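You operate a simulated robot arm through the tools that you are given. There is no shell and no other tool. Be economical: measure what you need, move in short steps, check, and stop when the job is done.

You run a simulated robot arm. Do the job below in one go: nothing can be reset, and whatever is moved stays where it is left.

TASK
Draw the puller stud home in the hub flange with 2 strokes.
Fine: thick washer over the stud, red cylinder on the washer, then the puller lever; cylinder and washer go back where they stood.

Only the result counts: the job must be done as asked and must still hold three seconds after the hand-in. Knocking over, shifting, dropping, spilling or breaking anything else fails it.

THE ROBOT
A 7-joint arm with a two-finger parallel gripper, fixed in place. Base frame: the origin is at the foot of the arm, x ahead of it, y to its left, z up. Readings come in mm, degrees, newtons and seconds.
With the tool pointing down near the work surface it reaches from about 200 to 740 mm from the base axis. Its first joint turns from -166.0 to 166.0 degrees. Payload 1.57 kg.
Tool frame: the origin (TCP) lies between the finger pads and is the grasp point; the fingertips stand 30 mm ahead of it; z points along the fingers, y is the line along which they close. The gripper opens to 110 mm. The fingers are 24 mm wide and 12 mm thick; the gripper's body (48 by 112 mm) begins 78 mm behind the TCP.
Orientation is told as [roll, pitch, yaw] about the base's x, y, z axes, in that order, counted from this pose: with the fingers straight down and closing along the base's y, the tool's x points along the base's -x, its y along +y and its z along -z.

THE INTERFACE
- The arm moves only by the tool move_arm. Its argument "rows" is a list that holds one entry, the list of rows, each a list of 7 numbers: the shift along the tool's x, y, z in mm, then the turn, a rotation vector about the tool's x, y, z in degrees, then the opening, from 0 (shut) to 1 (fully open). In form: [[[tx, ty, tz, ax, ay, az, fingers], ...]]. A call has 1 to 20 rows; each row shifts and turns the commanded pose from where the row before left it, along the tool's axes as they then stand. A row lasts 0.2 s, in which the tool goes at most 50 mm and 8.6 degrees; a call with a longer step from one row to the next is refused whole, and so is a gripper value outside its range. A pose out of reach is approached as far as the arm can. The call stops where the force on the tool passes 40 N (or 10 N more than at its start, if that is more) or the arm is blocked; 0.2 s more then pass. The fingers move at their own pace (about 45 mm/s each) and stop on an object; they squeeze with about 22 N. The grip force told is the motor's: it shows also when the fingers shut on nothing. Time passes only in rows, and 0.2 s behind the last, so rows that do not move let the fingers close. The reply holds the time, the measured pose of the TCP, the force on the tool along the base axes, the opening and the grip force, in the units named above and with some noise, and new pictures: "show" is both (left out), scene, wrist or none.
- Cameras (640 x 400 px; columns grow to the right, rows downward): "scene" is fixed at [220.5, -651.2, 1701.8]; the picture's right is [0.91, -0.42, 0.00], its down [-0.27, -0.58, -0.77] and it looks along [0.32, 0.70, -0.64] (base axes); focal length 329 px, centre (320, 200). "wrist" rides on the gripper at [-36, 0, -80] in the tool frame; the picture's right is [0.00, -1.00, 0.00], its down [0.97, 0.00, -0.24] and it looks along [0.24, 0.00, 0.97] (tool axes); focal length 218 px, centre (320, 200). There is no depth. A picture from a camera that has moved, and an enlarged one, comes with that camera's place and axes in the base frame and with its lens.
- slide_trunk(by): slides the trunk up (or, below 0, down) by that many mm; the arm rides with it, the base frame stays. It gives what a move gives, with no picture.
- zoom(camera, box): a new picture of the part [left, top, right, bottom] of that camera's present view, enlarged. No time passes.
- close_job(): hands the job in; it is judged then, once.

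Go step by step. Nothing tells you positions but the pictures and the camera data: compare them with the known pose of the tool, close in by small moves and look again before you grip or let go. The budget is 120 turns and 150 pictures, counting those below and the enlarged ones. Unless the task says otherwise, let go and move clear before handing in, and close with one line.

The tools are called after "Emit:" by a JSON object that holds its "fn" and its "kwargs". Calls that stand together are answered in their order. move_arm: Moves the arm, as the interface text tells. Its arguments: {"type":"object","properties":{"rows":{"type":"array","items":{"type":"array","items":{"type":"array","items":{"type":"number"}}}},"show":{"type":"string","enum":["both","scene","wrist","none"]}},"required":["rows"]} The other tools are called the same way: slide_trunk (by) slides the trunk up or down; zoom (camera, box) takes an enlarged picture of a part of a camera's view; close_job () hands the job in.

At the start:

```text
time_s: 0.0
ee_pos: [396.0, 96.0, 1341.6]
orientation: [0.1, 0.0, 0.0]
wrist_force: [-0.6, -0.4, 0.1]
opening: 110.1
grasp_force: 0.0
trunk travel left (down, up): [-525.0, 65.0]
```

scene: 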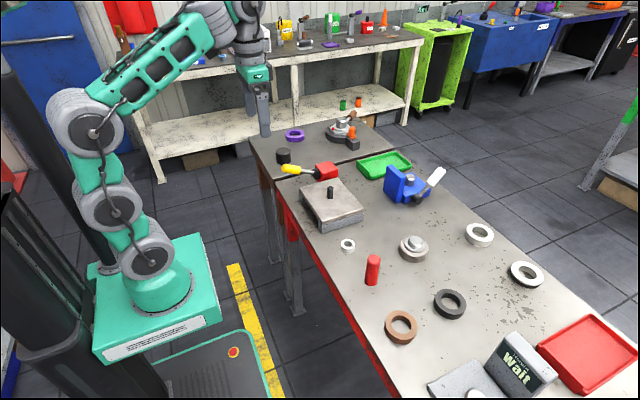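
wrist: 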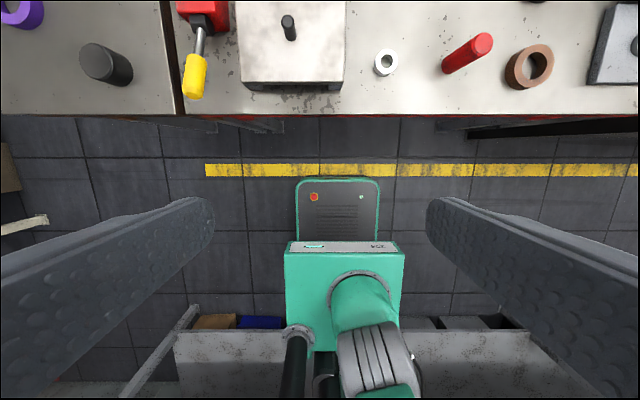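

I see a bench with a hub-like block (stud sticking up), several washers/rings, a red cylinder, and a screwdriver-like or lever tool. I'll zoom in to identify them first.

Emit:
{"fn": "zoom", "kwargs": {"camera": "scene", "box": [240, 90, 460, 230]}}

Emit:
{"fn": "zoom", "kwargs": {"camera": "scene", "box": [320, 200, 640, 400]}}

```text
2.86 times, centred on (350, 160) of scene
camera zoom: at [220.5, -651.2, 1701.8], right [0.91, -0.42, 0.0], down [-0.27, -0.58, -0.77], along [0.32, 0.7, -0.64], focal length 941 px, centre (234, 314)
```

zoom: 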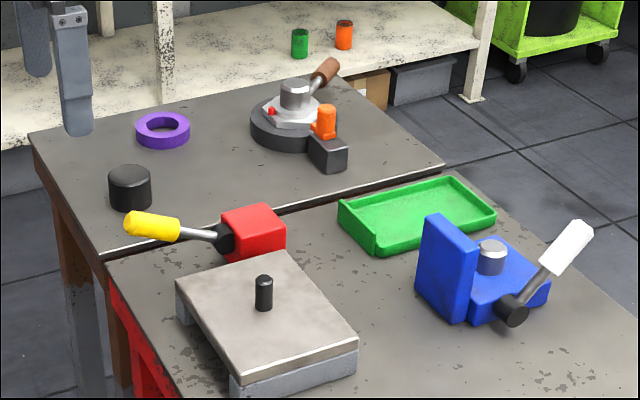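

```text
2.00 times, centred on (480, 300) of scene
camera zoom: at [220.5, -651.2, 1701.8], right [0.91, -0.42, 0.0], down [-0.27, -0.58, -0.77], along [0.32, 0.7, -0.64], focal length 659 px, centre (0, 0)
```

zoom: 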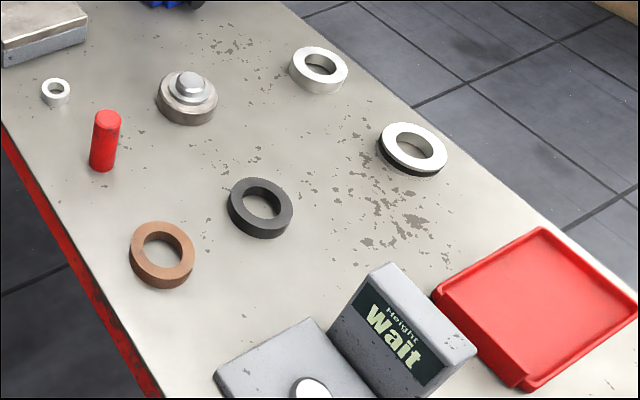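

The reachable pieces look to be the plate with the black stud, the small washer, the red cylinder, the copper ring and the red block with the yellow lever. I'll move above them for a closer look.

Emit:
{"fn": "move_arm", "kwargs": {"rows": [[[-40, 0, 20, 0, 0, 0, 1], [-40, 0, 20, 0, 0, 0, 1], [-40, 0, 20, 0, 0, 0, 1], [-40, 0, 20, 0, 0, 0, 1], [-20, 0, 20, 0, 0, 0, 1], [-20, 0, 20, 0, 0, 0, 1], [0, 0, 0, 0, 0, 0, 1]]]}}

```text
time_s: 1.6
ee_pos: [597.4, 97.3, 1220.2]
orientation: [0.0, 0.0, 0.0]
wrist_force: [-0.5, 0.5, 0.2]
opening: 109.9
grasp_force: 0.1
trunk travel left (down, up): [-525.0, 65.0]
camera wrist: at [631.6, 96.8, 1301.1], right [0.0, -1.0, 0.0], down [-0.97, 0.0, 0.24], along [-0.24, 0.0, -0.97], focal length 218 px, centre (320, 200)
```

scene: 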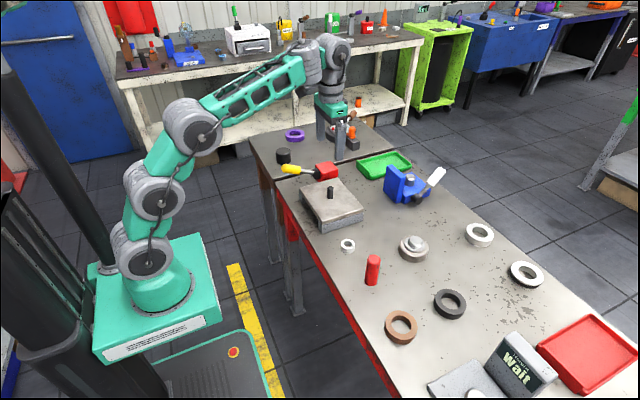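
wrist: 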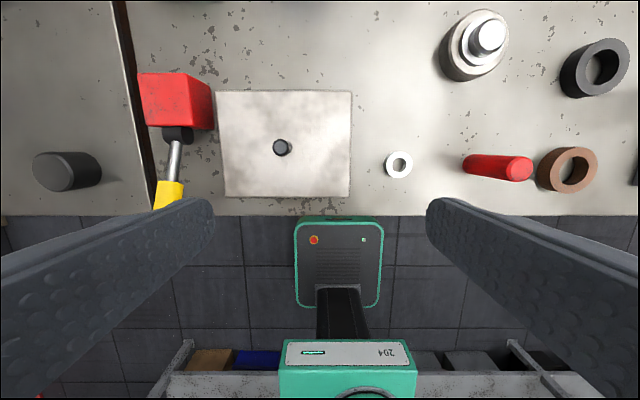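

Emit:
{"fn": "zoom", "kwargs": {"camera": "wrist", "box": [120, 60, 360, 210]}}

Emit:
{"fn": "zoom", "kwargs": {"camera": "wrist", "box": [360, 0, 640, 200]}}

Emit:
{"fn": "zoom", "kwargs": {"camera": "scene", "box": [270, 150, 390, 225]}}

Emit:
{"fn": "zoom", "kwargs": {"camera": "scene", "box": [330, 220, 450, 295]}}

```text
2.67 times, centred on (240, 135) of wrist
camera zoom: at [631.6, 96.8, 1301.1], right [0.0, -1.0, 0.0], down [-0.97, 0.0, 0.24], along [-0.24, 0.0, -0.97], focal length 582 px, centre (533, 373)
```

zoom: 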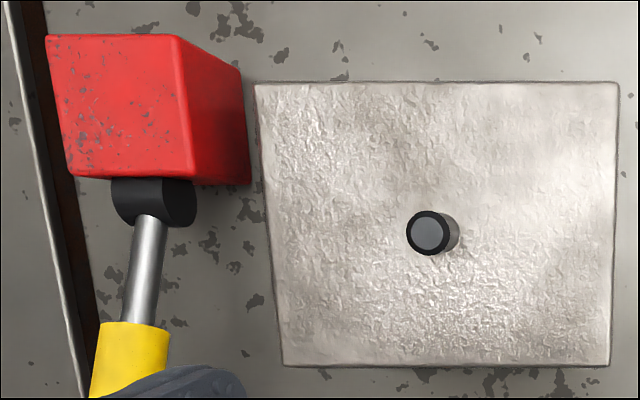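

```text
2.00 times, centred on (500, 100) of wrist
camera zoom: at [631.6, 96.8, 1301.1], right [0.0, -1.0, 0.0], down [-0.97, 0.0, 0.24], along [-0.24, 0.0, -0.97], focal length 436 px, centre (-40, 400)
```

zoom: 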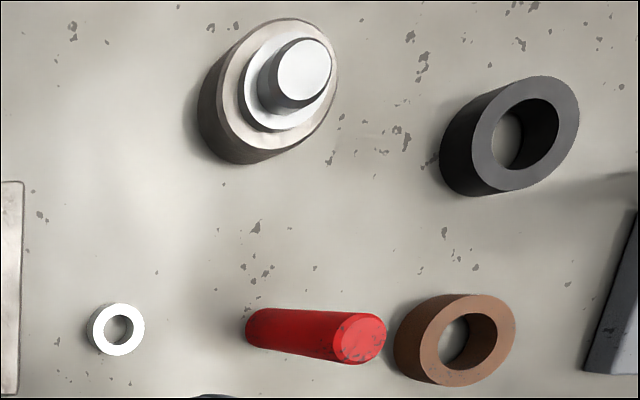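

```text
5.33 times, centred on (330, 188) of scene
camera zoom: at [220.5, -651.2, 1701.8], right [0.91, -0.42, 0.0], down [-0.27, -0.58, -0.77], along [0.32, 0.7, -0.64], focal length 1756 px, centre (267, 267)
```

zoom: 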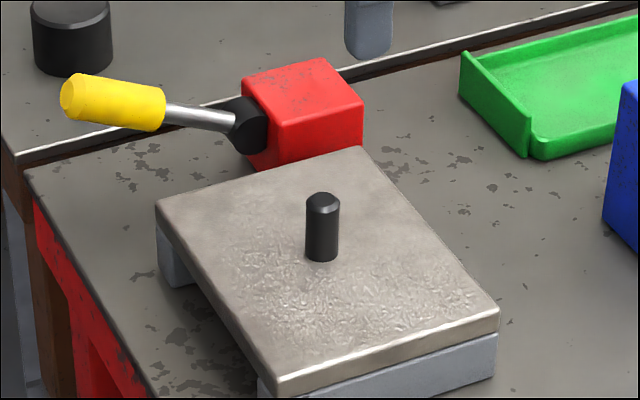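

```text
5.33 times, centred on (390, 258) of scene
camera zoom: at [220.5, -651.2, 1701.8], right [0.91, -0.42, 0.0], down [-0.27, -0.58, -0.77], along [0.32, 0.7, -0.64], focal length 1756 px, centre (-53, -107)
```

zoom: 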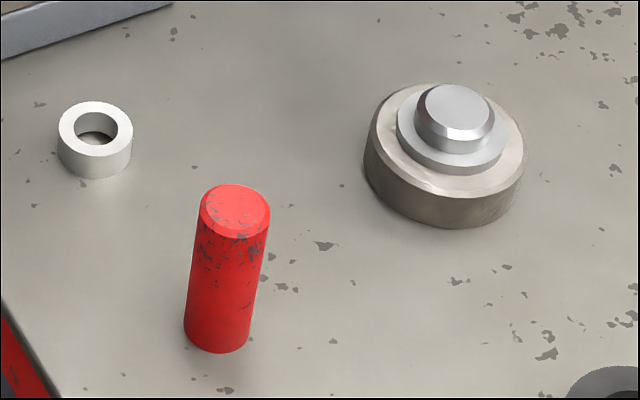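

The plate with the black stud is at about (628, 147), its stud top near z 1013. The washer is at about (600, -39) and the red cylinder at about (601, -178, about 100 tall). I'll go above the washer.

Emit:
{"fn": "move_arm", "kwargs": {"rows": [[[0, -46, 10, 0, 0, 0, 1], [0, -46, 40, 0, 0, 0, 1], [-3, -44, 45, 0, 0, 0, 1], [0, 0, 45, 0, 0, 0, 1], [0, 0, 45, 0, 0, 0, 1], [0, 0, 25, 0, 0, 0, 1], [0, 0, 0, 0, 0, 0, 1]]], "show": "wrist"}}

```text
refused: row 2 steps farther than a row can; nothing moved
```

Emit:
{"fn": "move_arm", "kwargs": {"rows": [[[0, -46, 10, 0, 0, 0, 1], [0, -46, 10, 0, 0, 0, 1], [-3, -44, 10, 0, 0, 0, 1], [0, 0, 45, 0, 0, 0, 1], [0, 0, 45, 0, 0, 0, 1], [0, 0, 45, 0, 0, 0, 1], [0, 0, 35, 0, 0, 0, 1], [0, 0, 0, 0, 0, 0, 1]]], "show": "wrist"}}

```text
time_s: 3.4
ee_pos: [598.0, -39.6, 1020.6]
orientation: [0.0, 0.1, 0.0]
wrist_force: [-0.4, -0.4, 0.0]
opening: 109.7
grasp_force: 0.1
trunk travel left (down, up): [-525.0, 65.0]
camera wrist: at [634.5, -39.9, 1101.0], right [0.0, -1.0, 0.0], down [-0.97, 0.0, 0.24], along [-0.24, 0.0, -0.97], focal length 218 px, centre (320, 200)
```

wrist: 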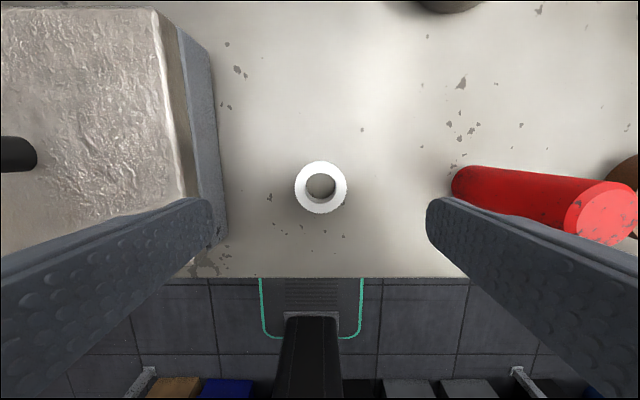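

Emit:
{"fn": "move_arm", "kwargs": {"rows": [[[-3, 0, 0, 0, 0, 0, 0.65], [0, 0, 30, 0, 0, 0, 0.65], [0, 0, 30, 0, 0, 0, 0.65], [0, 0, 22, 0, 0, 0, 0.65], [0, 0, 0, 0, 0, 0, 0.65]]]}}

```text
time_s: 4.6
ee_pos: [602.0, -40.6, 938.3]
orientation: [0.0, -0.1, 0.1]
wrist_force: [0.5, 0.9, 1.0]
opening: 71.5
grasp_force: 0.1
trunk travel left (down, up): [-525.0, 65.0]
camera wrist: at [637.4, -39.5, 1018.2], right [0.0, -1.0, 0.0], down [-0.97, 0.0, 0.24], along [-0.24, 0.0, -0.97], focal length 218 px, centre (320, 200)
```

scene: 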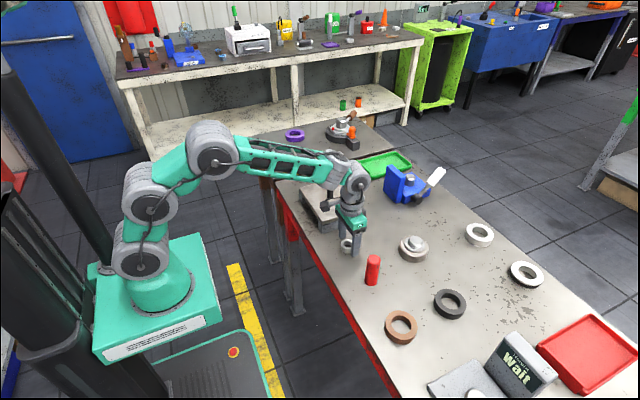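
wrist: 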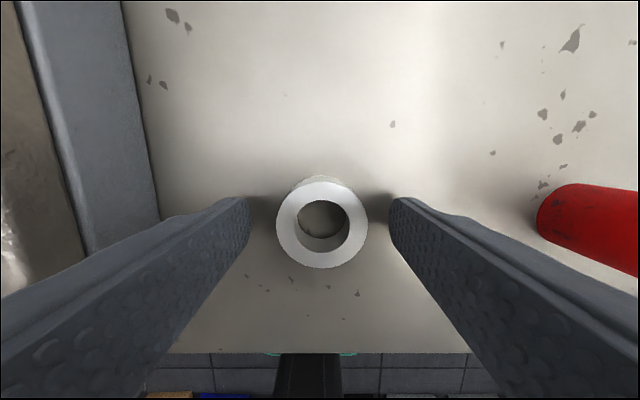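

Emit:
{"fn": "move_arm", "kwargs": {"rows": [[[0, 0, 3, 0, 0, 0, 0.65], [0, 0, 0, 0, 0, 0, 0.2], [0, 0, 0, 0, 0, 0, 0.2], [0, 0, 0, 0, 0, 0, 0.2], [0, 0, 0, 0, 0, 0, 0.2]]], "show": "wrist"}}

```text
time_s: 5.8
ee_pos: [601.5, -38.5, 936.2]
orientation: [0.0, 0.0, 0.0]
wrist_force: [0.8, 0.2, 1.7]
opening: 42.9
grasp_force: 21.5
trunk travel left (down, up): [-525.0, 65.0]
camera wrist: at [637.5, -39.7, 1015.8], right [0.0, -1.0, 0.0], down [-0.97, 0.0, 0.24], along [-0.24, 0.0, -0.97], focal length 218 px, centre (320, 200)
```

wrist: 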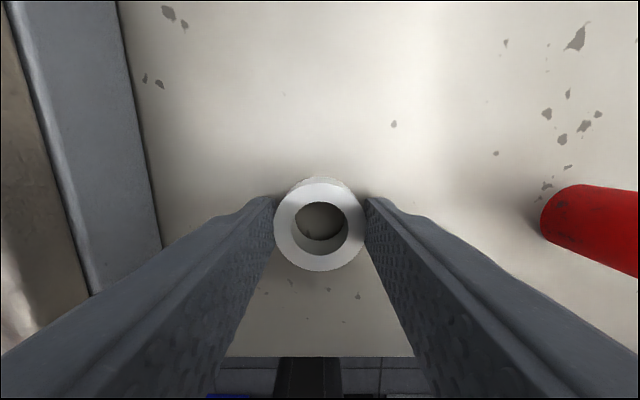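

Emit:
{"fn": "move_arm", "kwargs": {"rows": [[[0, 0, -20, 0, 0, 0, 0.2], [0, 0, -40, 0, 0, 0, 0.2], [0, 0, -45, 0, 0, 0, 0.2], [0, 0, -45, 0, 0, 0, 0.2], [-6, 45, 0, 0, 0, 0, 0.2], [-8, 45, 0, 0, 0, 0, 0.2], [-8, 45, 0, 0, 0, 0, 0.2], [-4, 45, 0, 0, 0, 0, 0.2], [0, 7, 0, 0, 0, 0, 0.2], [0, 0, 0, 0, 0, 0, 0.2], [0, 0, 0, 0, 0, 0, 0.2]]]}}

```text
time_s: 8.2
ee_pos: [629.2, 146.9, 1086.6]
orientation: [-0.1, 0.1, -0.1]
wrist_force: [-0.6, 0.3, -1.9]
opening: 42.8
grasp_force: 21.9
trunk travel left (down, up): [-525.0, 65.0]
camera wrist: at [664.7, 147.2, 1166.9], right [0.0, -1.0, 0.0], down [-0.97, 0.0, 0.24], along [-0.24, 0.0, -0.97], focal length 218 px, centre (320, 200)
```

scene: 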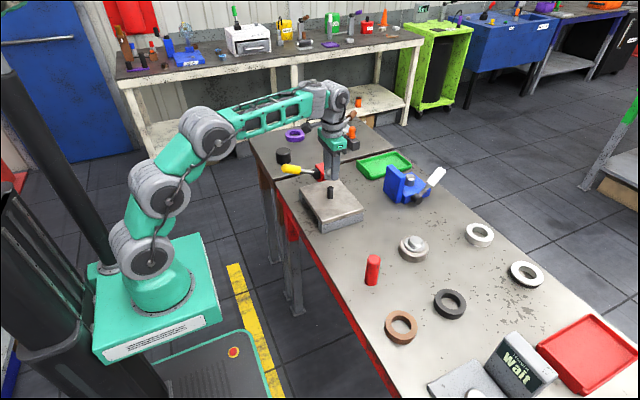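
wrist: 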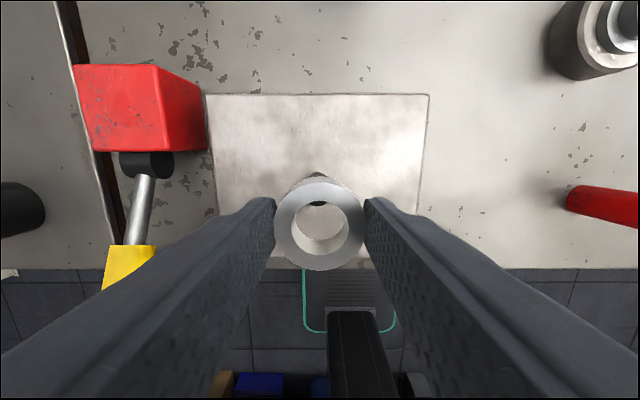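

Emit:
{"fn": "zoom", "kwargs": {"camera": "wrist", "box": [256, 150, 384, 280]}}

Emit:
{"fn": "zoom", "kwargs": {"camera": "scene", "box": [290, 150, 370, 230]}}

```text
3.08 times, centred on (320, 215) of wrist
camera zoom: at [664.7, 147.2, 1166.9], right [0.0, -1.0, 0.0], down [-0.97, 0.0, 0.24], along [-0.24, 0.0, -0.97], focal length 672 px, centre (320, 154)
```

zoom: 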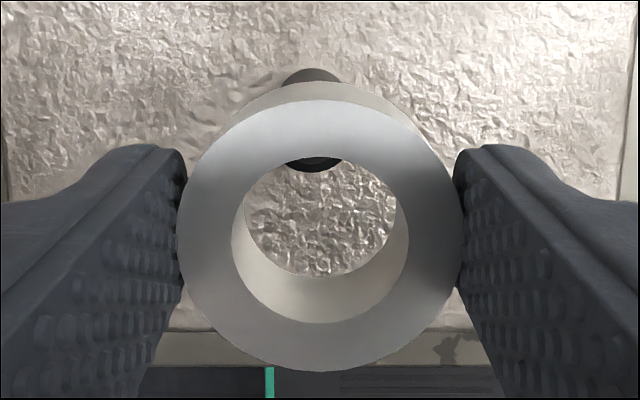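

```text
5.00 times, centred on (330, 190) of scene
camera zoom: at [220.5, -651.2, 1701.8], right [0.91, -0.42, 0.0], down [-0.27, -0.58, -0.77], along [0.32, 0.7, -0.64], focal length 1647 px, centre (270, 250)
```

zoom: 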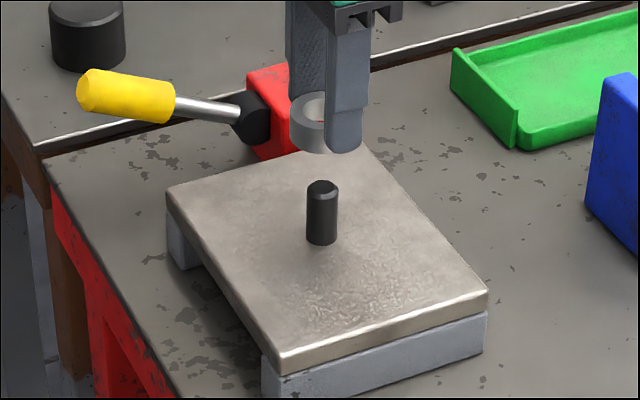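

Emit:
{"fn": "move_arm", "kwargs": {"rows": [[[35, 0, -10, 0, 0, 0, 0.2], [0, 0, 0, 0, 0, 0, 0.2], [0, 0, 0, 0, 0, 0, 0.2]]], "show": "none"}}

Emit:
{"fn": "zoom", "kwargs": {"camera": "wrist", "box": [220, 60, 420, 260]}}

```text
time_s: 9.0
ee_pos: [593.0, 145.8, 1096.0]
orientation: [0.0, 0.1, -0.1]
wrist_force: [-0.4, 0.0, -1.9]
opening: 43.2
grasp_force: 22.3
trunk travel left (down, up): [-525.0, 65.0]
```

```text
2.00 times, centred on (320, 160) of wrist
camera zoom: at [629.4, 146.8, 1177.1], right [0.0, -1.0, 0.0], down [-0.97, 0.0, 0.24], along [-0.24, 0.0, -0.97], focal length 436 px, centre (320, 280)
```

zoom: 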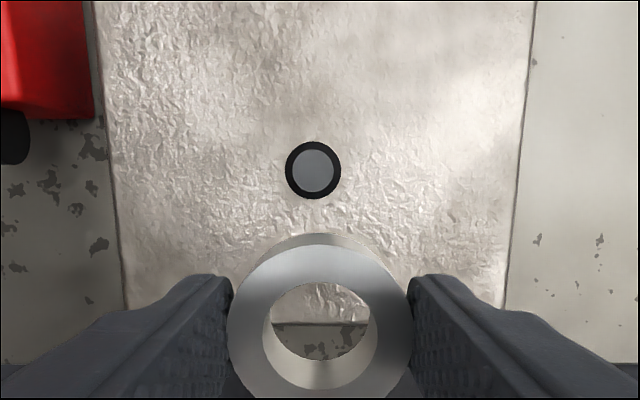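

Emit:
{"fn": "move_arm", "kwargs": {"rows": [[[-36.3, 2.3, 0, 0, 0, 0, 0.2], [0, 0, 30, 0, 0, 0, 0.2], [0, 0, 18, 0, 0, 0, 0.2], [0, 0, 10, 0, 0, 0, 0.2], [0, 0, 0, 0, 0, 0, 0.2]]], "show": "none"}}

Emit:
{"fn": "zoom", "kwargs": {"camera": "wrist", "box": [256, 150, 384, 280]}}

Emit:
{"fn": "zoom", "kwargs": {"camera": "scene", "box": [290, 150, 370, 230]}}

```text
time_s: 10.2
ee_pos: [628.5, 151.0, 1038.6]
orientation: [0.0, 0.1, 0.0]
wrist_force: [0.6, -0.1, -0.7]
opening: 43.1
grasp_force: 22.1
trunk travel left (down, up): [-525.0, 65.0]
```

```text
3.08 times, centred on (320, 215) of wrist
camera zoom: at [665.3, 150.0, 1118.3], right [0.0, -1.0, 0.0], down [-0.97, 0.0, 0.24], along [-0.24, 0.0, -0.97], focal length 672 px, centre (320, 154)
```

zoom: 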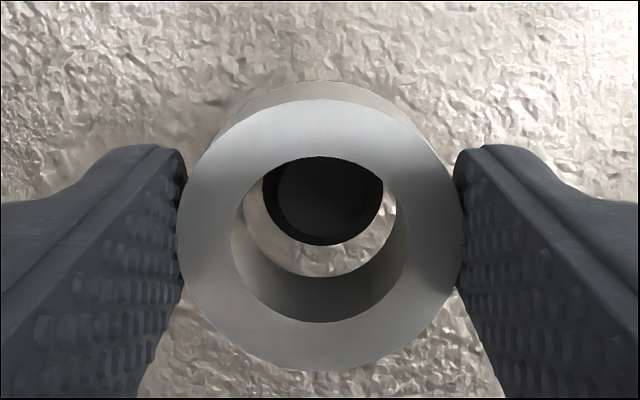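

```text
5.00 times, centred on (330, 190) of scene
camera zoom: at [220.5, -651.2, 1701.8], right [0.91, -0.42, 0.0], down [-0.27, -0.58, -0.77], along [0.32, 0.7, -0.64], focal length 1647 px, centre (270, 250)
```

zoom: 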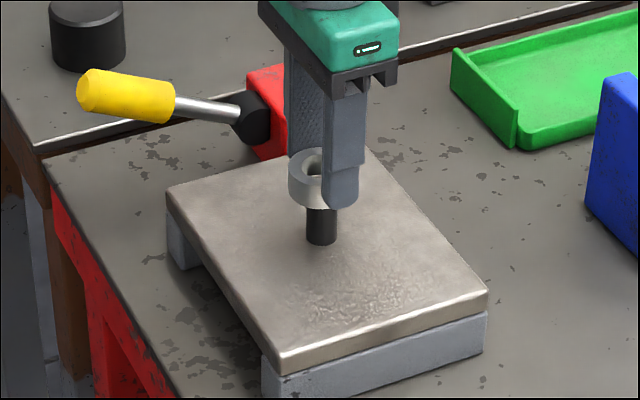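

Emit:
{"fn": "move_arm", "kwargs": {"rows": [[[-2.4, -0.4, 0, 0, 0, 0, 0.2], [0, 0, 10, 0, 0, 0, 0.2], [0, 0, 8, 0, 0, 0, 0.2], [0, 0, 0, 0, 0, 0, 0.2]]], "show": "none"}}

Emit:
{"fn": "zoom", "kwargs": {"camera": "wrist", "box": [256, 150, 384, 280]}}

Emit:
{"fn": "zoom", "kwargs": {"camera": "scene", "box": [290, 150, 370, 230]}}

```text
time_s: 11.2
ee_pos: [631.6, 150.1, 1019.4]
orientation: [0.0, 0.1, 0.1]
wrist_force: [-0.5, 0.5, -0.2]
opening: 42.9
grasp_force: 21.9
trunk travel left (down, up): [-525.0, 65.0]
```

```text
3.08 times, centred on (320, 215) of wrist
camera zoom: at [667.5, 149.3, 1099.3], right [0.0, -1.0, 0.0], down [-0.97, 0.0, 0.24], along [-0.24, 0.0, -0.97], focal length 672 px, centre (320, 154)
```

zoom: 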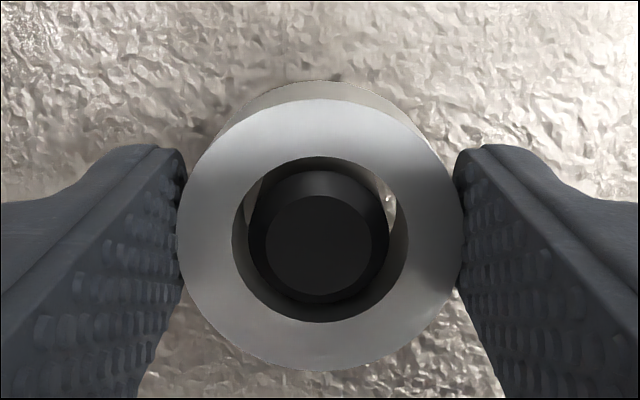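

```text
5.00 times, centred on (330, 190) of scene
camera zoom: at [220.5, -651.2, 1701.8], right [0.91, -0.42, 0.0], down [-0.27, -0.58, -0.77], along [0.32, 0.7, -0.64], focal length 1647 px, centre (270, 250)
```

zoom: 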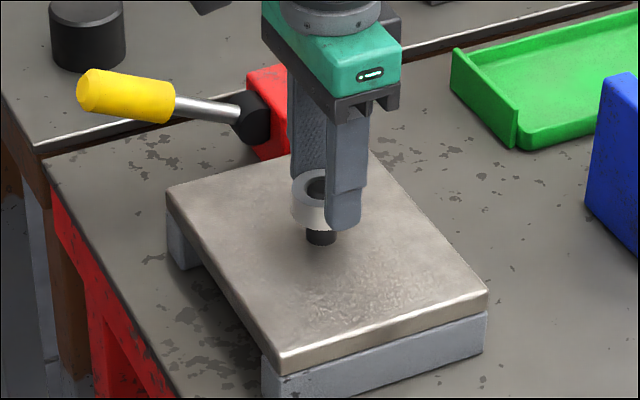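

Emit:
{"fn": "move_arm", "kwargs": {"rows": [[[0, 0, 5, 0, 0, 0, 0.2], [0, 0, 3, 0, 0, 0, 0.2], [0, 0, 2, 0, 0, 0, 0.2], [0, 0, 0, 0, 0, 0, 0.2]]], "show": "none"}}

Emit:
{"fn": "zoom", "kwargs": {"camera": "scene", "box": [300, 165, 350, 215]}}

```text
time_s: 12.2
ee_pos: [631.7, 148.8, 1009.1]
orientation: [-0.1, 0.0, 0.0]
wrist_force: [0.9, 0.4, -1.0]
opening: 43.1
grasp_force: 22.2
trunk travel left (down, up): [-525.0, 65.0]
```

```text
8.00 times, centred on (325, 190) of scene
camera zoom: at [220.5, -651.2, 1701.8], right [0.91, -0.42, 0.0], down [-0.27, -0.58, -0.77], along [0.32, 0.7, -0.64], focal length 2635 px, centre (280, 280)
```

zoom: 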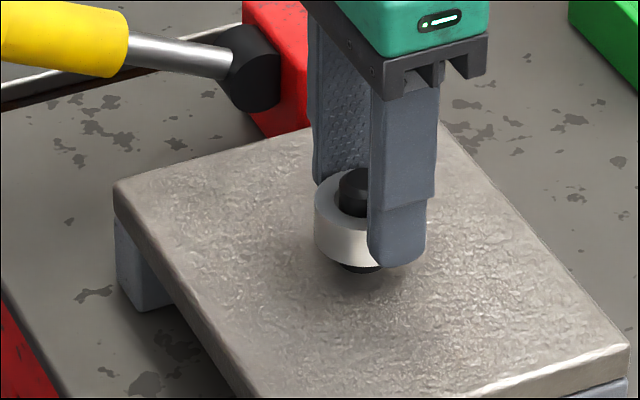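

Emit:
{"fn": "move_arm", "kwargs": {"rows": [[[0, 0, 2, 0, 0, 0, 0.2], [0, 0, 2, 0, 0, 0, 0.2], [0, 0, 0, 0, 0, 0, 0.2]]], "show": "none"}}

Emit:
{"fn": "zoom", "kwargs": {"camera": "scene", "box": [300, 165, 350, 215]}}

```text
time_s: 13.0
ee_pos: [632.1, 148.7, 1006.2]
orientation: [0.0, -0.1, 0.1]
wrist_force: [0.5, 0.5, -0.6]
opening: 43.3
grasp_force: 21.5
trunk travel left (down, up): [-525.0, 65.0]
```

```text
8.00 times, centred on (325, 190) of scene
camera zoom: at [220.5, -651.2, 1701.8], right [0.91, -0.42, 0.0], down [-0.27, -0.58, -0.77], along [0.32, 0.7, -0.64], focal length 2635 px, centre (280, 280)
```

zoom: 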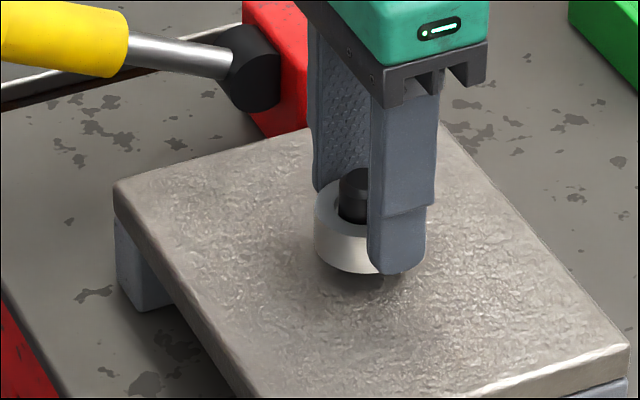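

Emit:
{"fn": "move_arm", "kwargs": {"rows": [[[0, 0, 1.5, 0, 0, 0, 0.2], [0, 0, 1.5, 0, 0, 0, 0.2], [0, 0, 0, 0, 0, 0, 0.2]]], "show": "none"}}

Emit:
{"fn": "zoom", "kwargs": {"camera": "scene", "box": [300, 165, 350, 215]}}

```text
time_s: 13.8
ee_pos: [631.8, 149.6, 1003.0]
orientation: [0.1, 0.0, 0.0]
wrist_force: [0.0, -0.6, -1.0]
opening: 43.3
grasp_force: 22.2
trunk travel left (down, up): [-525.0, 65.0]
```

```text
8.00 times, centred on (325, 190) of scene
camera zoom: at [220.5, -651.2, 1701.8], right [0.91, -0.42, 0.0], down [-0.27, -0.58, -0.77], along [0.32, 0.7, -0.64], focal length 2635 px, centre (280, 280)
```

zoom: 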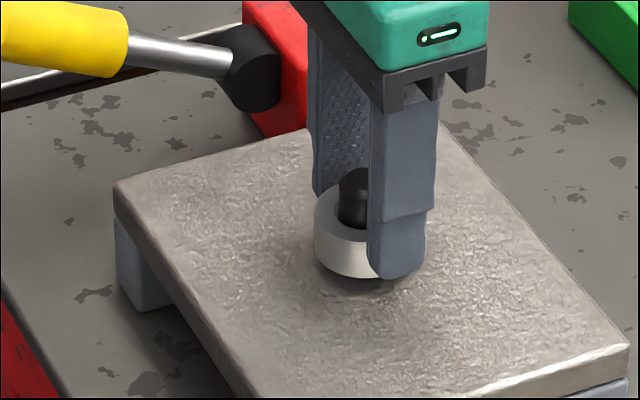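

Emit:
{"fn": "move_arm", "kwargs": {"rows": [[[0, 0, 1.5, 0, 0, 0, 0.2], [0, 0, 1.5, 0, 0, 0, 0.2], [0, 0, 0, 0, 0, 0, 0.2]]], "show": "none"}}

Emit:
{"fn": "zoom", "kwargs": {"camera": "scene", "box": [300, 165, 350, 215]}}

```text
time_s: 14.6
ee_pos: [632.1, 148.6, 1000.4]
orientation: [0.0, 0.0, 0.0]
wrist_force: [-0.3, -0.3, -1.2]
opening: 43.2
grasp_force: 22.0
trunk travel left (down, up): [-525.0, 65.0]
```

```text
8.00 times, centred on (325, 190) of scene
camera zoom: at [220.5, -651.2, 1701.8], right [0.91, -0.42, 0.0], down [-0.27, -0.58, -0.77], along [0.32, 0.7, -0.64], focal length 2635 px, centre (280, 280)
```

zoom: 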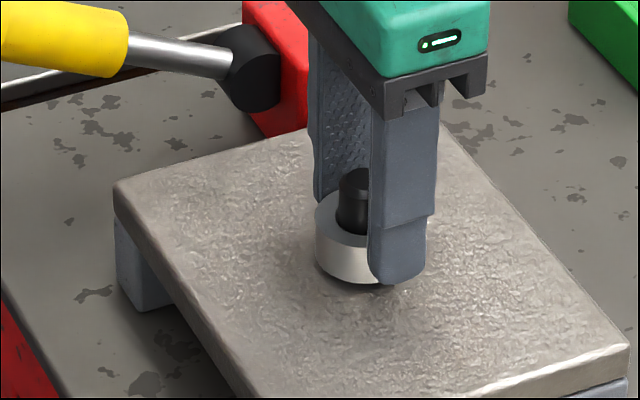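

Emit:
{"fn": "move_arm", "kwargs": {"rows": [[[0, 0, 1, 0, 0, 0, 0.2], [0, 0, 1, 0, 0, 0, 0.2], [0, 0, 1, 0, 0, 0, 0.2], [0, 0, 0, 0, 0, 0, 0.2]]], "show": "none"}}

Emit:
{"fn": "zoom", "kwargs": {"camera": "scene", "box": [300, 165, 350, 215]}}

```text
time_s: 15.6
ee_pos: [632.5, 149.7, 997.7]
orientation: [0.0, 0.0, 0.0]
wrist_force: [0.3, -0.6, -0.5]
opening: 43.1
grasp_force: 21.8
trunk travel left (down, up): [-525.0, 65.0]
```

```text
8.00 times, centred on (325, 190) of scene
camera zoom: at [220.5, -651.2, 1701.8], right [0.91, -0.42, 0.0], down [-0.27, -0.58, -0.77], along [0.32, 0.7, -0.64], focal length 2635 px, centre (280, 280)
```

zoom: 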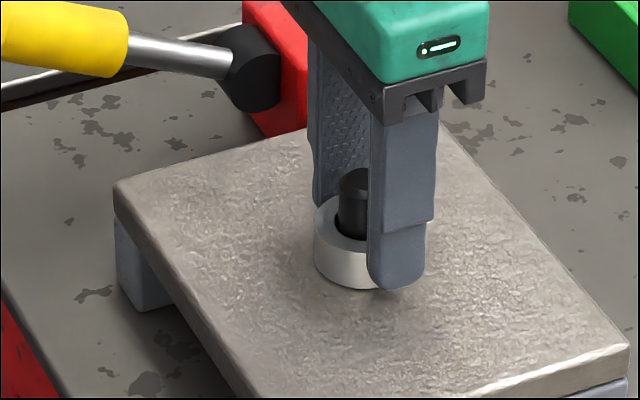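

Emit:
{"fn": "move_arm", "kwargs": {"rows": [[[0, 0, 1, 0, 0, 0, 0.2], [0, 0, 1, 0, 0, 0, 0.2], [0, 0, 0, 0, 0, 0, 0.2]]], "show": "none"}}

Emit:
{"fn": "zoom", "kwargs": {"camera": "scene", "box": [300, 165, 350, 215]}}

```text
time_s: 16.4
ee_pos: [632.0, 149.7, 996.1]
orientation: [0.0, -0.2, 0.1]
wrist_force: [2.1, -0.8, 7.9]
opening: 42.9
grasp_force: 22.1
trunk travel left (down, up): [-525.0, 65.0]
```

```text
8.00 times, centred on (325, 190) of scene
camera zoom: at [220.5, -651.2, 1701.8], right [0.91, -0.42, 0.0], down [-0.27, -0.58, -0.77], along [0.32, 0.7, -0.64], focal length 2635 px, centre (280, 280)
```

zoom: 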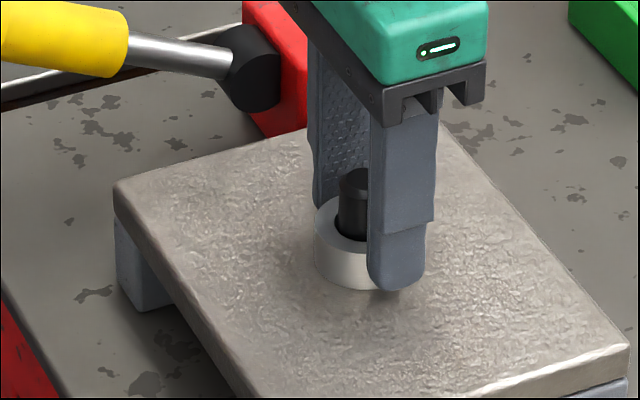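

The washer is seated on the plate around the stud (contact felt). I'll release, lift clear and go to the red cylinder.

Emit:
{"fn": "move_arm", "kwargs": {"rows": [[[0, 0, -0.8, 0, 0, 0, 0.2], [0, 0, 0, 0, 0, 0, 0.55], [0, 0, 0, 0, 0, 0, 0.6], [0, 0, 0, 0, 0, 0, 0.6], [0, 0, -30, 0, 0, 0, 0.6], [0, 0, -45, 0, 0, 0, 0.6], [0, 0, -45, 0, 0, 0, 0.6], [0, 0, 0, 0, 0, 0, 0.8]]]}}

```text
time_s: 18.2
ee_pos: [631.6, 150.4, 1116.0]
orientation: [0.1, 0.0, 0.0]
wrist_force: [-0.1, 1.0, 0.0]
opening: 88.2
grasp_force: 0.0
trunk travel left (down, up): [-525.0, 65.0]
camera wrist: at [667.8, 149.1, 1196.9], right [0.0, -1.0, 0.0], down [-0.97, 0.0, 0.24], along [-0.24, 0.0, -0.97], focal length 218 px, centre (320, 200)
```

scene: 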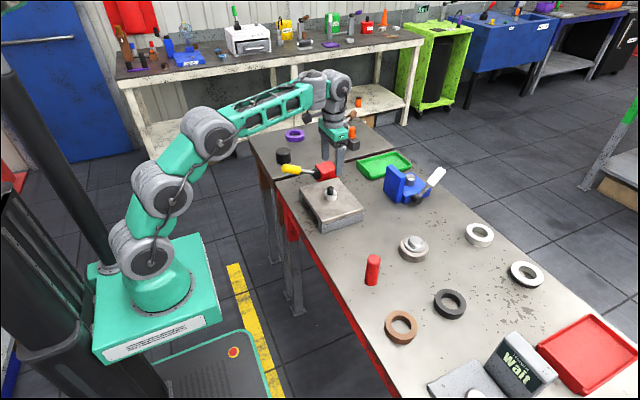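
wrist: 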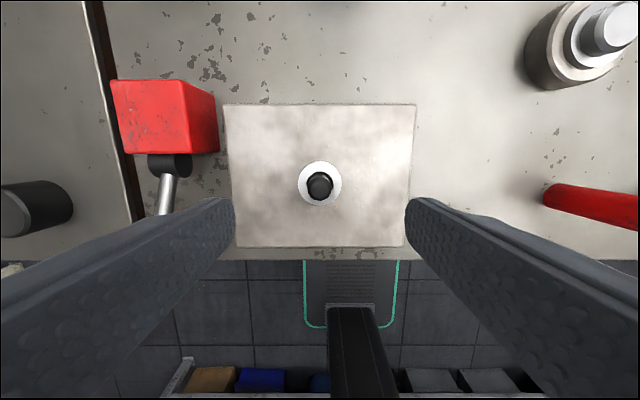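

Emit:
{"fn": "move_arm", "kwargs": {"rows": [[[0, -48, 0, 0, 0, 0, 0.8], [0, -48, 0, 0, 0, 0, 0.8], [5, -47, 0, 0, 0, 0, 0.8], [5, -47, 0, 0, 0, 0, 0.8], [10, -46, 0, 0, 0, 0, 0.8], [10, -46, 0, 0, 0, 0, 0.8], [0, -45, 0, 0, 0, 0, 0.8], [0, 0, 0, 0, 0, 0, 0.8]]], "show": "wrist"}}

```text
time_s: 20.0
ee_pos: [601.4, -179.1, 1115.6]
orientation: [0.0, -0.1, 0.1]
wrist_force: [0.2, -0.2, 0.2]
opening: 88.1
grasp_force: 0.1
trunk travel left (down, up): [-525.0, 65.0]
camera wrist: at [636.7, -178.9, 1195.3], right [0.0, -1.0, 0.0], down [-0.97, 0.0, 0.24], along [-0.24, 0.0, -0.97], focal length 218 px, centre (320, 200)
```

wrist: 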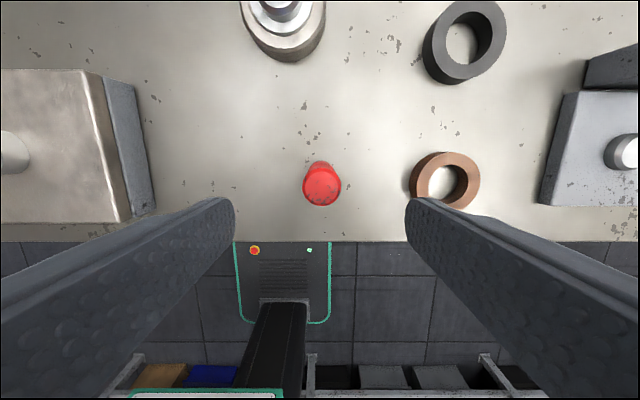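

Emit:
{"fn": "move_arm", "kwargs": {"rows": [[[0, -1.3, 30, 0, 0, 0, 0.7], [0, 0, 40, 0, 0, 0, 0.7], [0, 0, 0, 0, 0, 0, 0.7]]], "show": "wrist"}}

```text
time_s: 20.8
ee_pos: [600.6, -178.9, 1044.2]
orientation: [0.0, 0.1, 0.0]
wrist_force: [0.4, 0.0, 0.1]
opening: 76.9
grasp_force: 0.1
trunk travel left (down, up): [-525.0, 65.0]
camera wrist: at [637.4, -179.7, 1125.0], right [0.0, -1.0, 0.0], down [-0.97, 0.0, 0.24], along [-0.24, 0.0, -0.97], focal length 218 px, centre (320, 200)
```

wrist: 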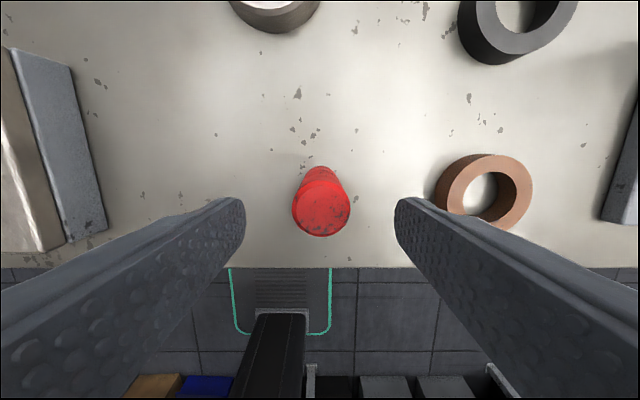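

Emit:
{"fn": "move_arm", "kwargs": {"rows": [[[0, 0, 30, 0, 0, 0, 0.6], [0, 0, 30, 0, 0, 0, 0.6], [0, 0, 24, 0, 0, 0, 0.6], [0, 0, 0, 0, 0, 0, 0.6], [0, 0, 0, 0, 0, 0, 0.15], [0, 0, 0, 0, 0, 0, 0.15], [0, 0, 0, 0, 0, 0, 0.15], [0, 0, 0, 0, 0, 0, 0.15]]], "show": "wrist"}}

```text
time_s: 22.6
ee_pos: [601.1, -177.6, 962.0]
orientation: [0.0, 0.0, -0.2]
wrist_force: [0.1, -0.6, 0.6]
opening: 35.8
grasp_force: 22.0
trunk travel left (down, up): [-525.0, 65.0]
camera wrist: at [637.1, -179.2, 1041.6], right [0.0, -1.0, 0.0], down [-0.97, 0.0, 0.24], along [-0.24, 0.0, -0.97], focal length 218 px, centre (320, 200)
```

wrist: 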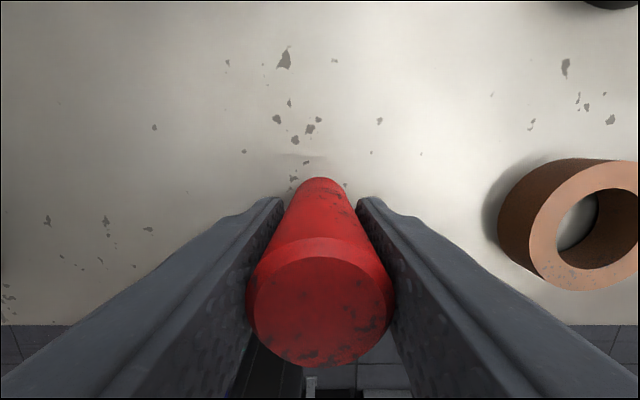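

Emit:
{"fn": "move_arm", "kwargs": {"rows": [[[0, 0, -20, 0, 0, 0, 0.15], [0, 0, -40, 0, 0, 0, 0.15], [0, 0, -45, 0, 0, 0, 0.15], [0, 0, -45, 0, 0, 0, 0.15], [0, 46, 0, 0, 0, 0, 0.15], [0, 46, 0, 0, 0, 0, 0.15], [0, 46, 0, 0, 0, 0, 0.15], [0, 46, 0, 0, 0, 0, 0.15], [0, 46, 0, 0, 0, 0, 0.15], [0, 46, 0, 0, 0, 0, 0.15], [2, 46, 0, 0, 0, 0, 0.15], [3, 7, 0, 0, 0, 0, 0.15], [0, 0, 0, 0, 0, 0, 0.15], [0, 0, 0, 0, 0, 0, 0.15]]]}}

Emit:
{"fn": "zoom", "kwargs": {"camera": "wrist", "box": [270, 80, 370, 180]}}

```text
time_s: 25.6
ee_pos: [597.3, 151.4, 1112.2]
orientation: [0.2, 0.0, 0.0]
wrist_force: [-0.1, 0.8, -4.2]
opening: 35.9
grasp_force: 22.1
trunk travel left (down, up): [-525.0, 65.0]
camera wrist: at [632.6, 150.5, 1191.8], right [0.0, -1.0, 0.0], down [-0.97, 0.0, 0.24], along [-0.24, 0.0, -0.97], focal length 218 px, centre (320, 200)
```

scene: 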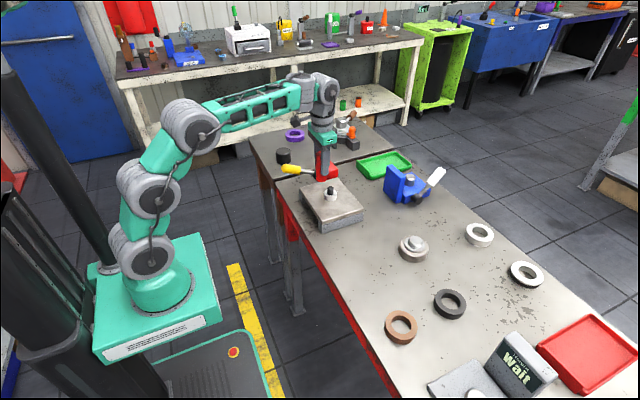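
wrist: 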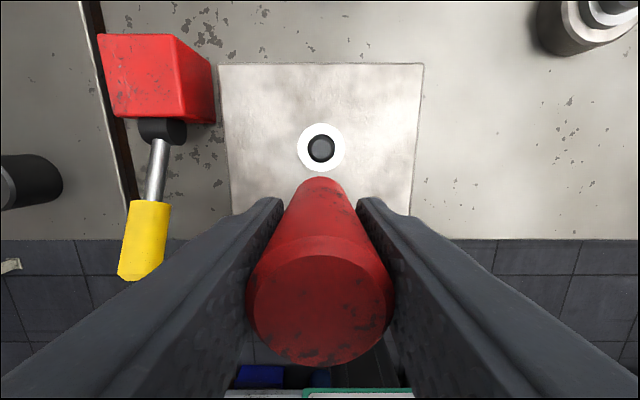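

```text
4.00 times, centred on (320, 130) of wrist
camera zoom: at [632.6, 150.5, 1191.8], right [0.0, -1.0, 0.0], down [-0.97, 0.0, 0.24], along [-0.24, 0.0, -0.97], focal length 873 px, centre (320, 480)
```

zoom: 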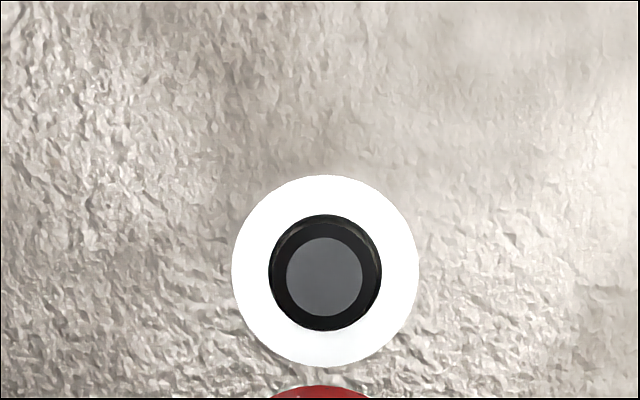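

Emit:
{"fn": "move_arm", "kwargs": {"rows": [[[-34, -0.8, 0, 0, 0, 0, 0.15], [0, 0, 25, 0, 0, 0, 0.15], [0, 0, 12, 0, 0, 0, 0.15], [0, 0, 0, 0, 0, 0, 0.15], [0, 0, 0, 0, 0, 0, 0.15]]], "show": "none"}}

Emit:
{"fn": "zoom", "kwargs": {"camera": "scene", "box": [300, 155, 360, 215]}}

Emit:
{"fn": "zoom", "kwargs": {"camera": "wrist", "box": [240, 100, 400, 260]}}

```text
time_s: 26.8
ee_pos: [631.4, 149.4, 1075.1]
orientation: [0.0, -0.1, 0.0]
wrist_force: [0.0, 0.4, -3.8]
opening: 35.9
grasp_force: 21.5
trunk travel left (down, up): [-525.0, 65.0]
```

```text
6.67 times, centred on (330, 185) of scene
camera zoom: at [220.5, -651.2, 1701.8], right [0.91, -0.42, 0.0], down [-0.27, -0.58, -0.77], along [0.32, 0.7, -0.64], focal length 2196 px, centre (253, 300)
```

zoom: 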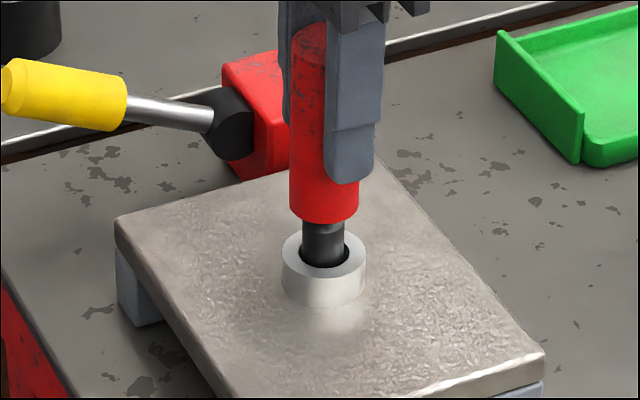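

```text
2.50 times, centred on (320, 180) of wrist
camera zoom: at [666.5, 149.2, 1155.0], right [0.0, -1.0, 0.0], down [-0.97, 0.0, 0.24], along [-0.24, 0.0, -0.97], focal length 546 px, centre (320, 250)
```

zoom: 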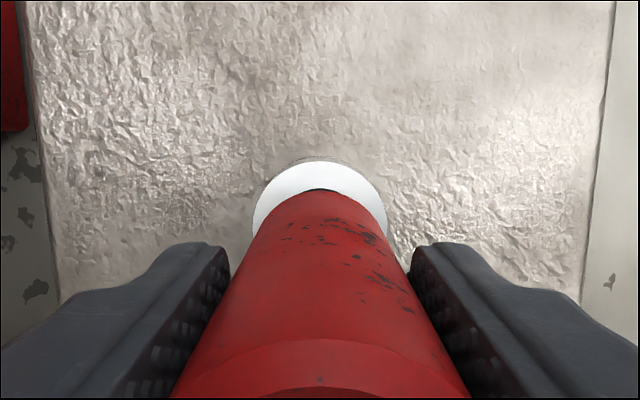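

Emit:
{"fn": "move_arm", "kwargs": {"rows": [[[0, 0, 6, 0, 0, 0, 0.15], [0, 0, 4, 0, 0, 0, 0.15], [0, 0, 4, 0, 0, 0, 0.15], [0, 0, 3, 0, 0, 0, 0.15], [0, 0, 3, 0, 0, 0, 0.15], [0, 0, 0, 0, 0, 0, 0.15]]], "show": "none"}}

Emit:
{"fn": "zoom", "kwargs": {"camera": "scene", "box": [300, 155, 360, 215]}}

```text
time_s: 28.2
ee_pos: [630.3, 149.2, 1054.3]
orientation: [0.0, 0.0, 0.0]
wrist_force: [-1.4, -0.2, -3.9]
opening: 36.0
grasp_force: 21.6
trunk travel left (down, up): [-525.0, 65.0]
```

```text
6.67 times, centred on (330, 185) of scene
camera zoom: at [220.5, -651.2, 1701.8], right [0.91, -0.42, 0.0], down [-0.27, -0.58, -0.77], along [0.32, 0.7, -0.64], focal length 2196 px, centre (253, 300)
```

zoom: 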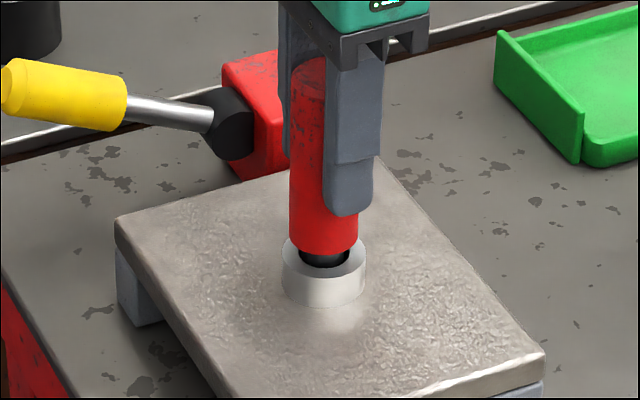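

It is sliding over the stud, so the cylinder is hollow. I'll continue gently until it sits on the washer.

Emit:
{"fn": "move_arm", "kwargs": {"rows": [[[0, 0, 3, 0, 0, 0, 0.15], [0, 0, 3, 0, 0, 0, 0.15], [0, 0, 2, 0, 0, 0, 0.15], [0, 0, 1, 0, 0, 0, 0.15], [0, 0, 0, 0, 0, 0, 0.15]]], "show": "none"}}

Emit:
{"fn": "zoom", "kwargs": {"camera": "scene", "box": [300, 155, 360, 215]}}

```text
time_s: 29.4
ee_pos: [630.4, 149.1, 1046.7]
orientation: [0.0, 0.0, 0.0]
wrist_force: [0.1, 0.3, -3.6]
opening: 35.6
grasp_force: 22.2
trunk travel left (down, up): [-525.0, 65.0]
```

```text
6.67 times, centred on (330, 185) of scene
camera zoom: at [220.5, -651.2, 1701.8], right [0.91, -0.42, 0.0], down [-0.27, -0.58, -0.77], along [0.32, 0.7, -0.64], focal length 2196 px, centre (253, 300)
```

zoom: 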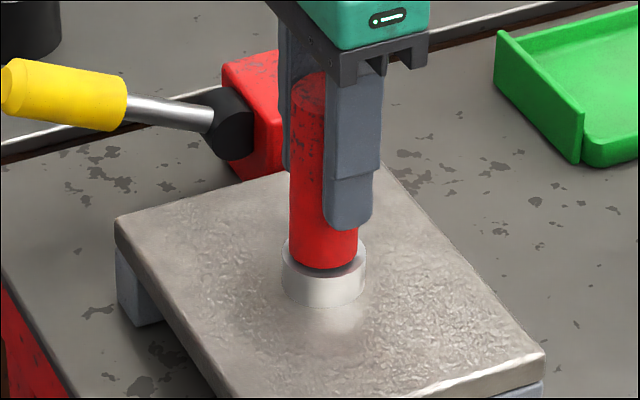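

Emit:
{"fn": "move_arm", "kwargs": {"rows": [[[0, 0, 1, 0, 0, 0, 0.15], [0, 0, 1, 0, 0, 0, 0.15], [0, 0, 1, 0, 0, 0, 0.15], [0, 0, 1, 0, 0, 0, 0.15], [0, 0, 0, 0, 0, 0, 0.15]]], "show": "none"}}

Emit:
{"fn": "zoom", "kwargs": {"camera": "scene", "box": [300, 155, 360, 215]}}

```text
time_s: 30.6
ee_pos: [630.3, 149.0, 1042.3]
orientation: [-0.1, 0.1, 0.0]
wrist_force: [1.2, 0.6, -0.7]
opening: 36.0
grasp_force: 22.0
trunk travel left (down, up): [-525.0, 65.0]
```

```text
6.67 times, centred on (330, 185) of scene
camera zoom: at [220.5, -651.2, 1701.8], right [0.91, -0.42, 0.0], down [-0.27, -0.58, -0.77], along [0.32, 0.7, -0.64], focal length 2196 px, centre (253, 300)
```

zoom: 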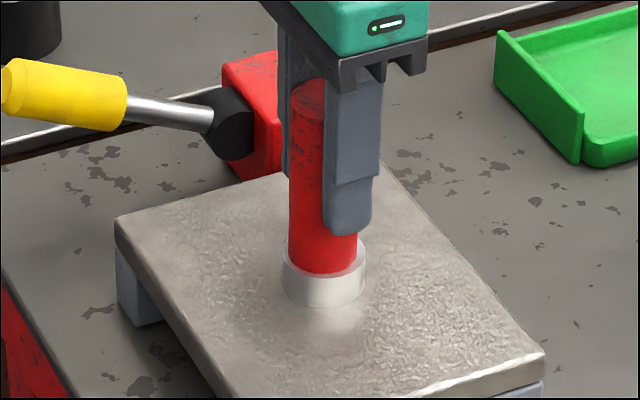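

Emit:
{"fn": "move_arm", "kwargs": {"rows": [[[0, 0, 0.5, 0, 0, 0, 0.15], [0, 0, 0, 0, 0, 0, 0.5], [0, 0, 0, 0, 0, 0, 0.55], [0, 0, 0, 0, 0, 0, 0.55], [0, 0, -30, 0, 0, 0, 0.55], [0, 0, -40, 0, 0, 0, 0.55], [0, 0, -45, 0, 0, 0, 0.55], [0, 0, -30, 0, 0, 0, 0.55], [0, 0, 0, 0, 0, 0, 0.55]]]}}

Emit:
{"fn": "zoom", "kwargs": {"camera": "scene", "box": [270, 135, 370, 215]}}

```text
time_s: 32.6
ee_pos: [632.1, 148.9, 1187.0]
orientation: [-0.1, 0.0, 0.0]
wrist_force: [0.3, -0.7, 0.3]
opening: 60.8
grasp_force: 0.1
trunk travel left (down, up): [-525.0, 65.0]
camera wrist: at [667.6, 148.4, 1266.4], right [0.0, -1.0, 0.0], down [-0.97, 0.0, 0.24], along [-0.24, 0.0, -0.97], focal length 218 px, centre (320, 200)
```

scene: 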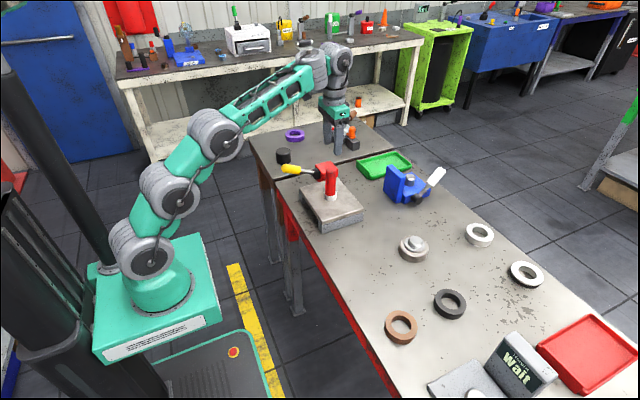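
wrist: 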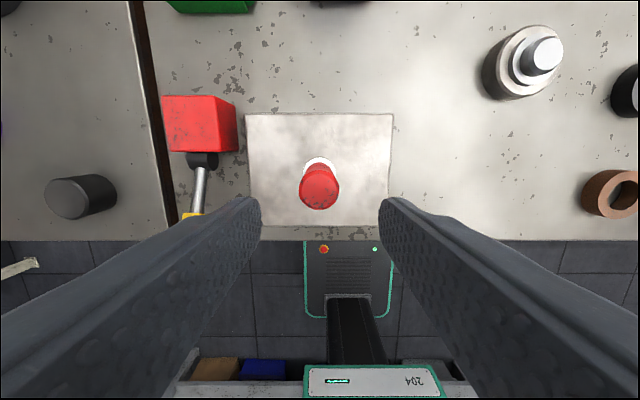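

```text
5.00 times, centred on (320, 175) of scene
camera zoom: at [220.5, -651.2, 1701.8], right [0.91, -0.42, 0.0], down [-0.27, -0.58, -0.77], along [0.32, 0.7, -0.64], focal length 1647 px, centre (320, 325)
```

zoom: 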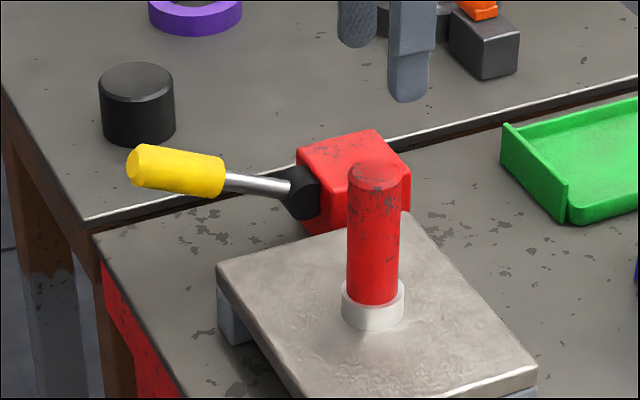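

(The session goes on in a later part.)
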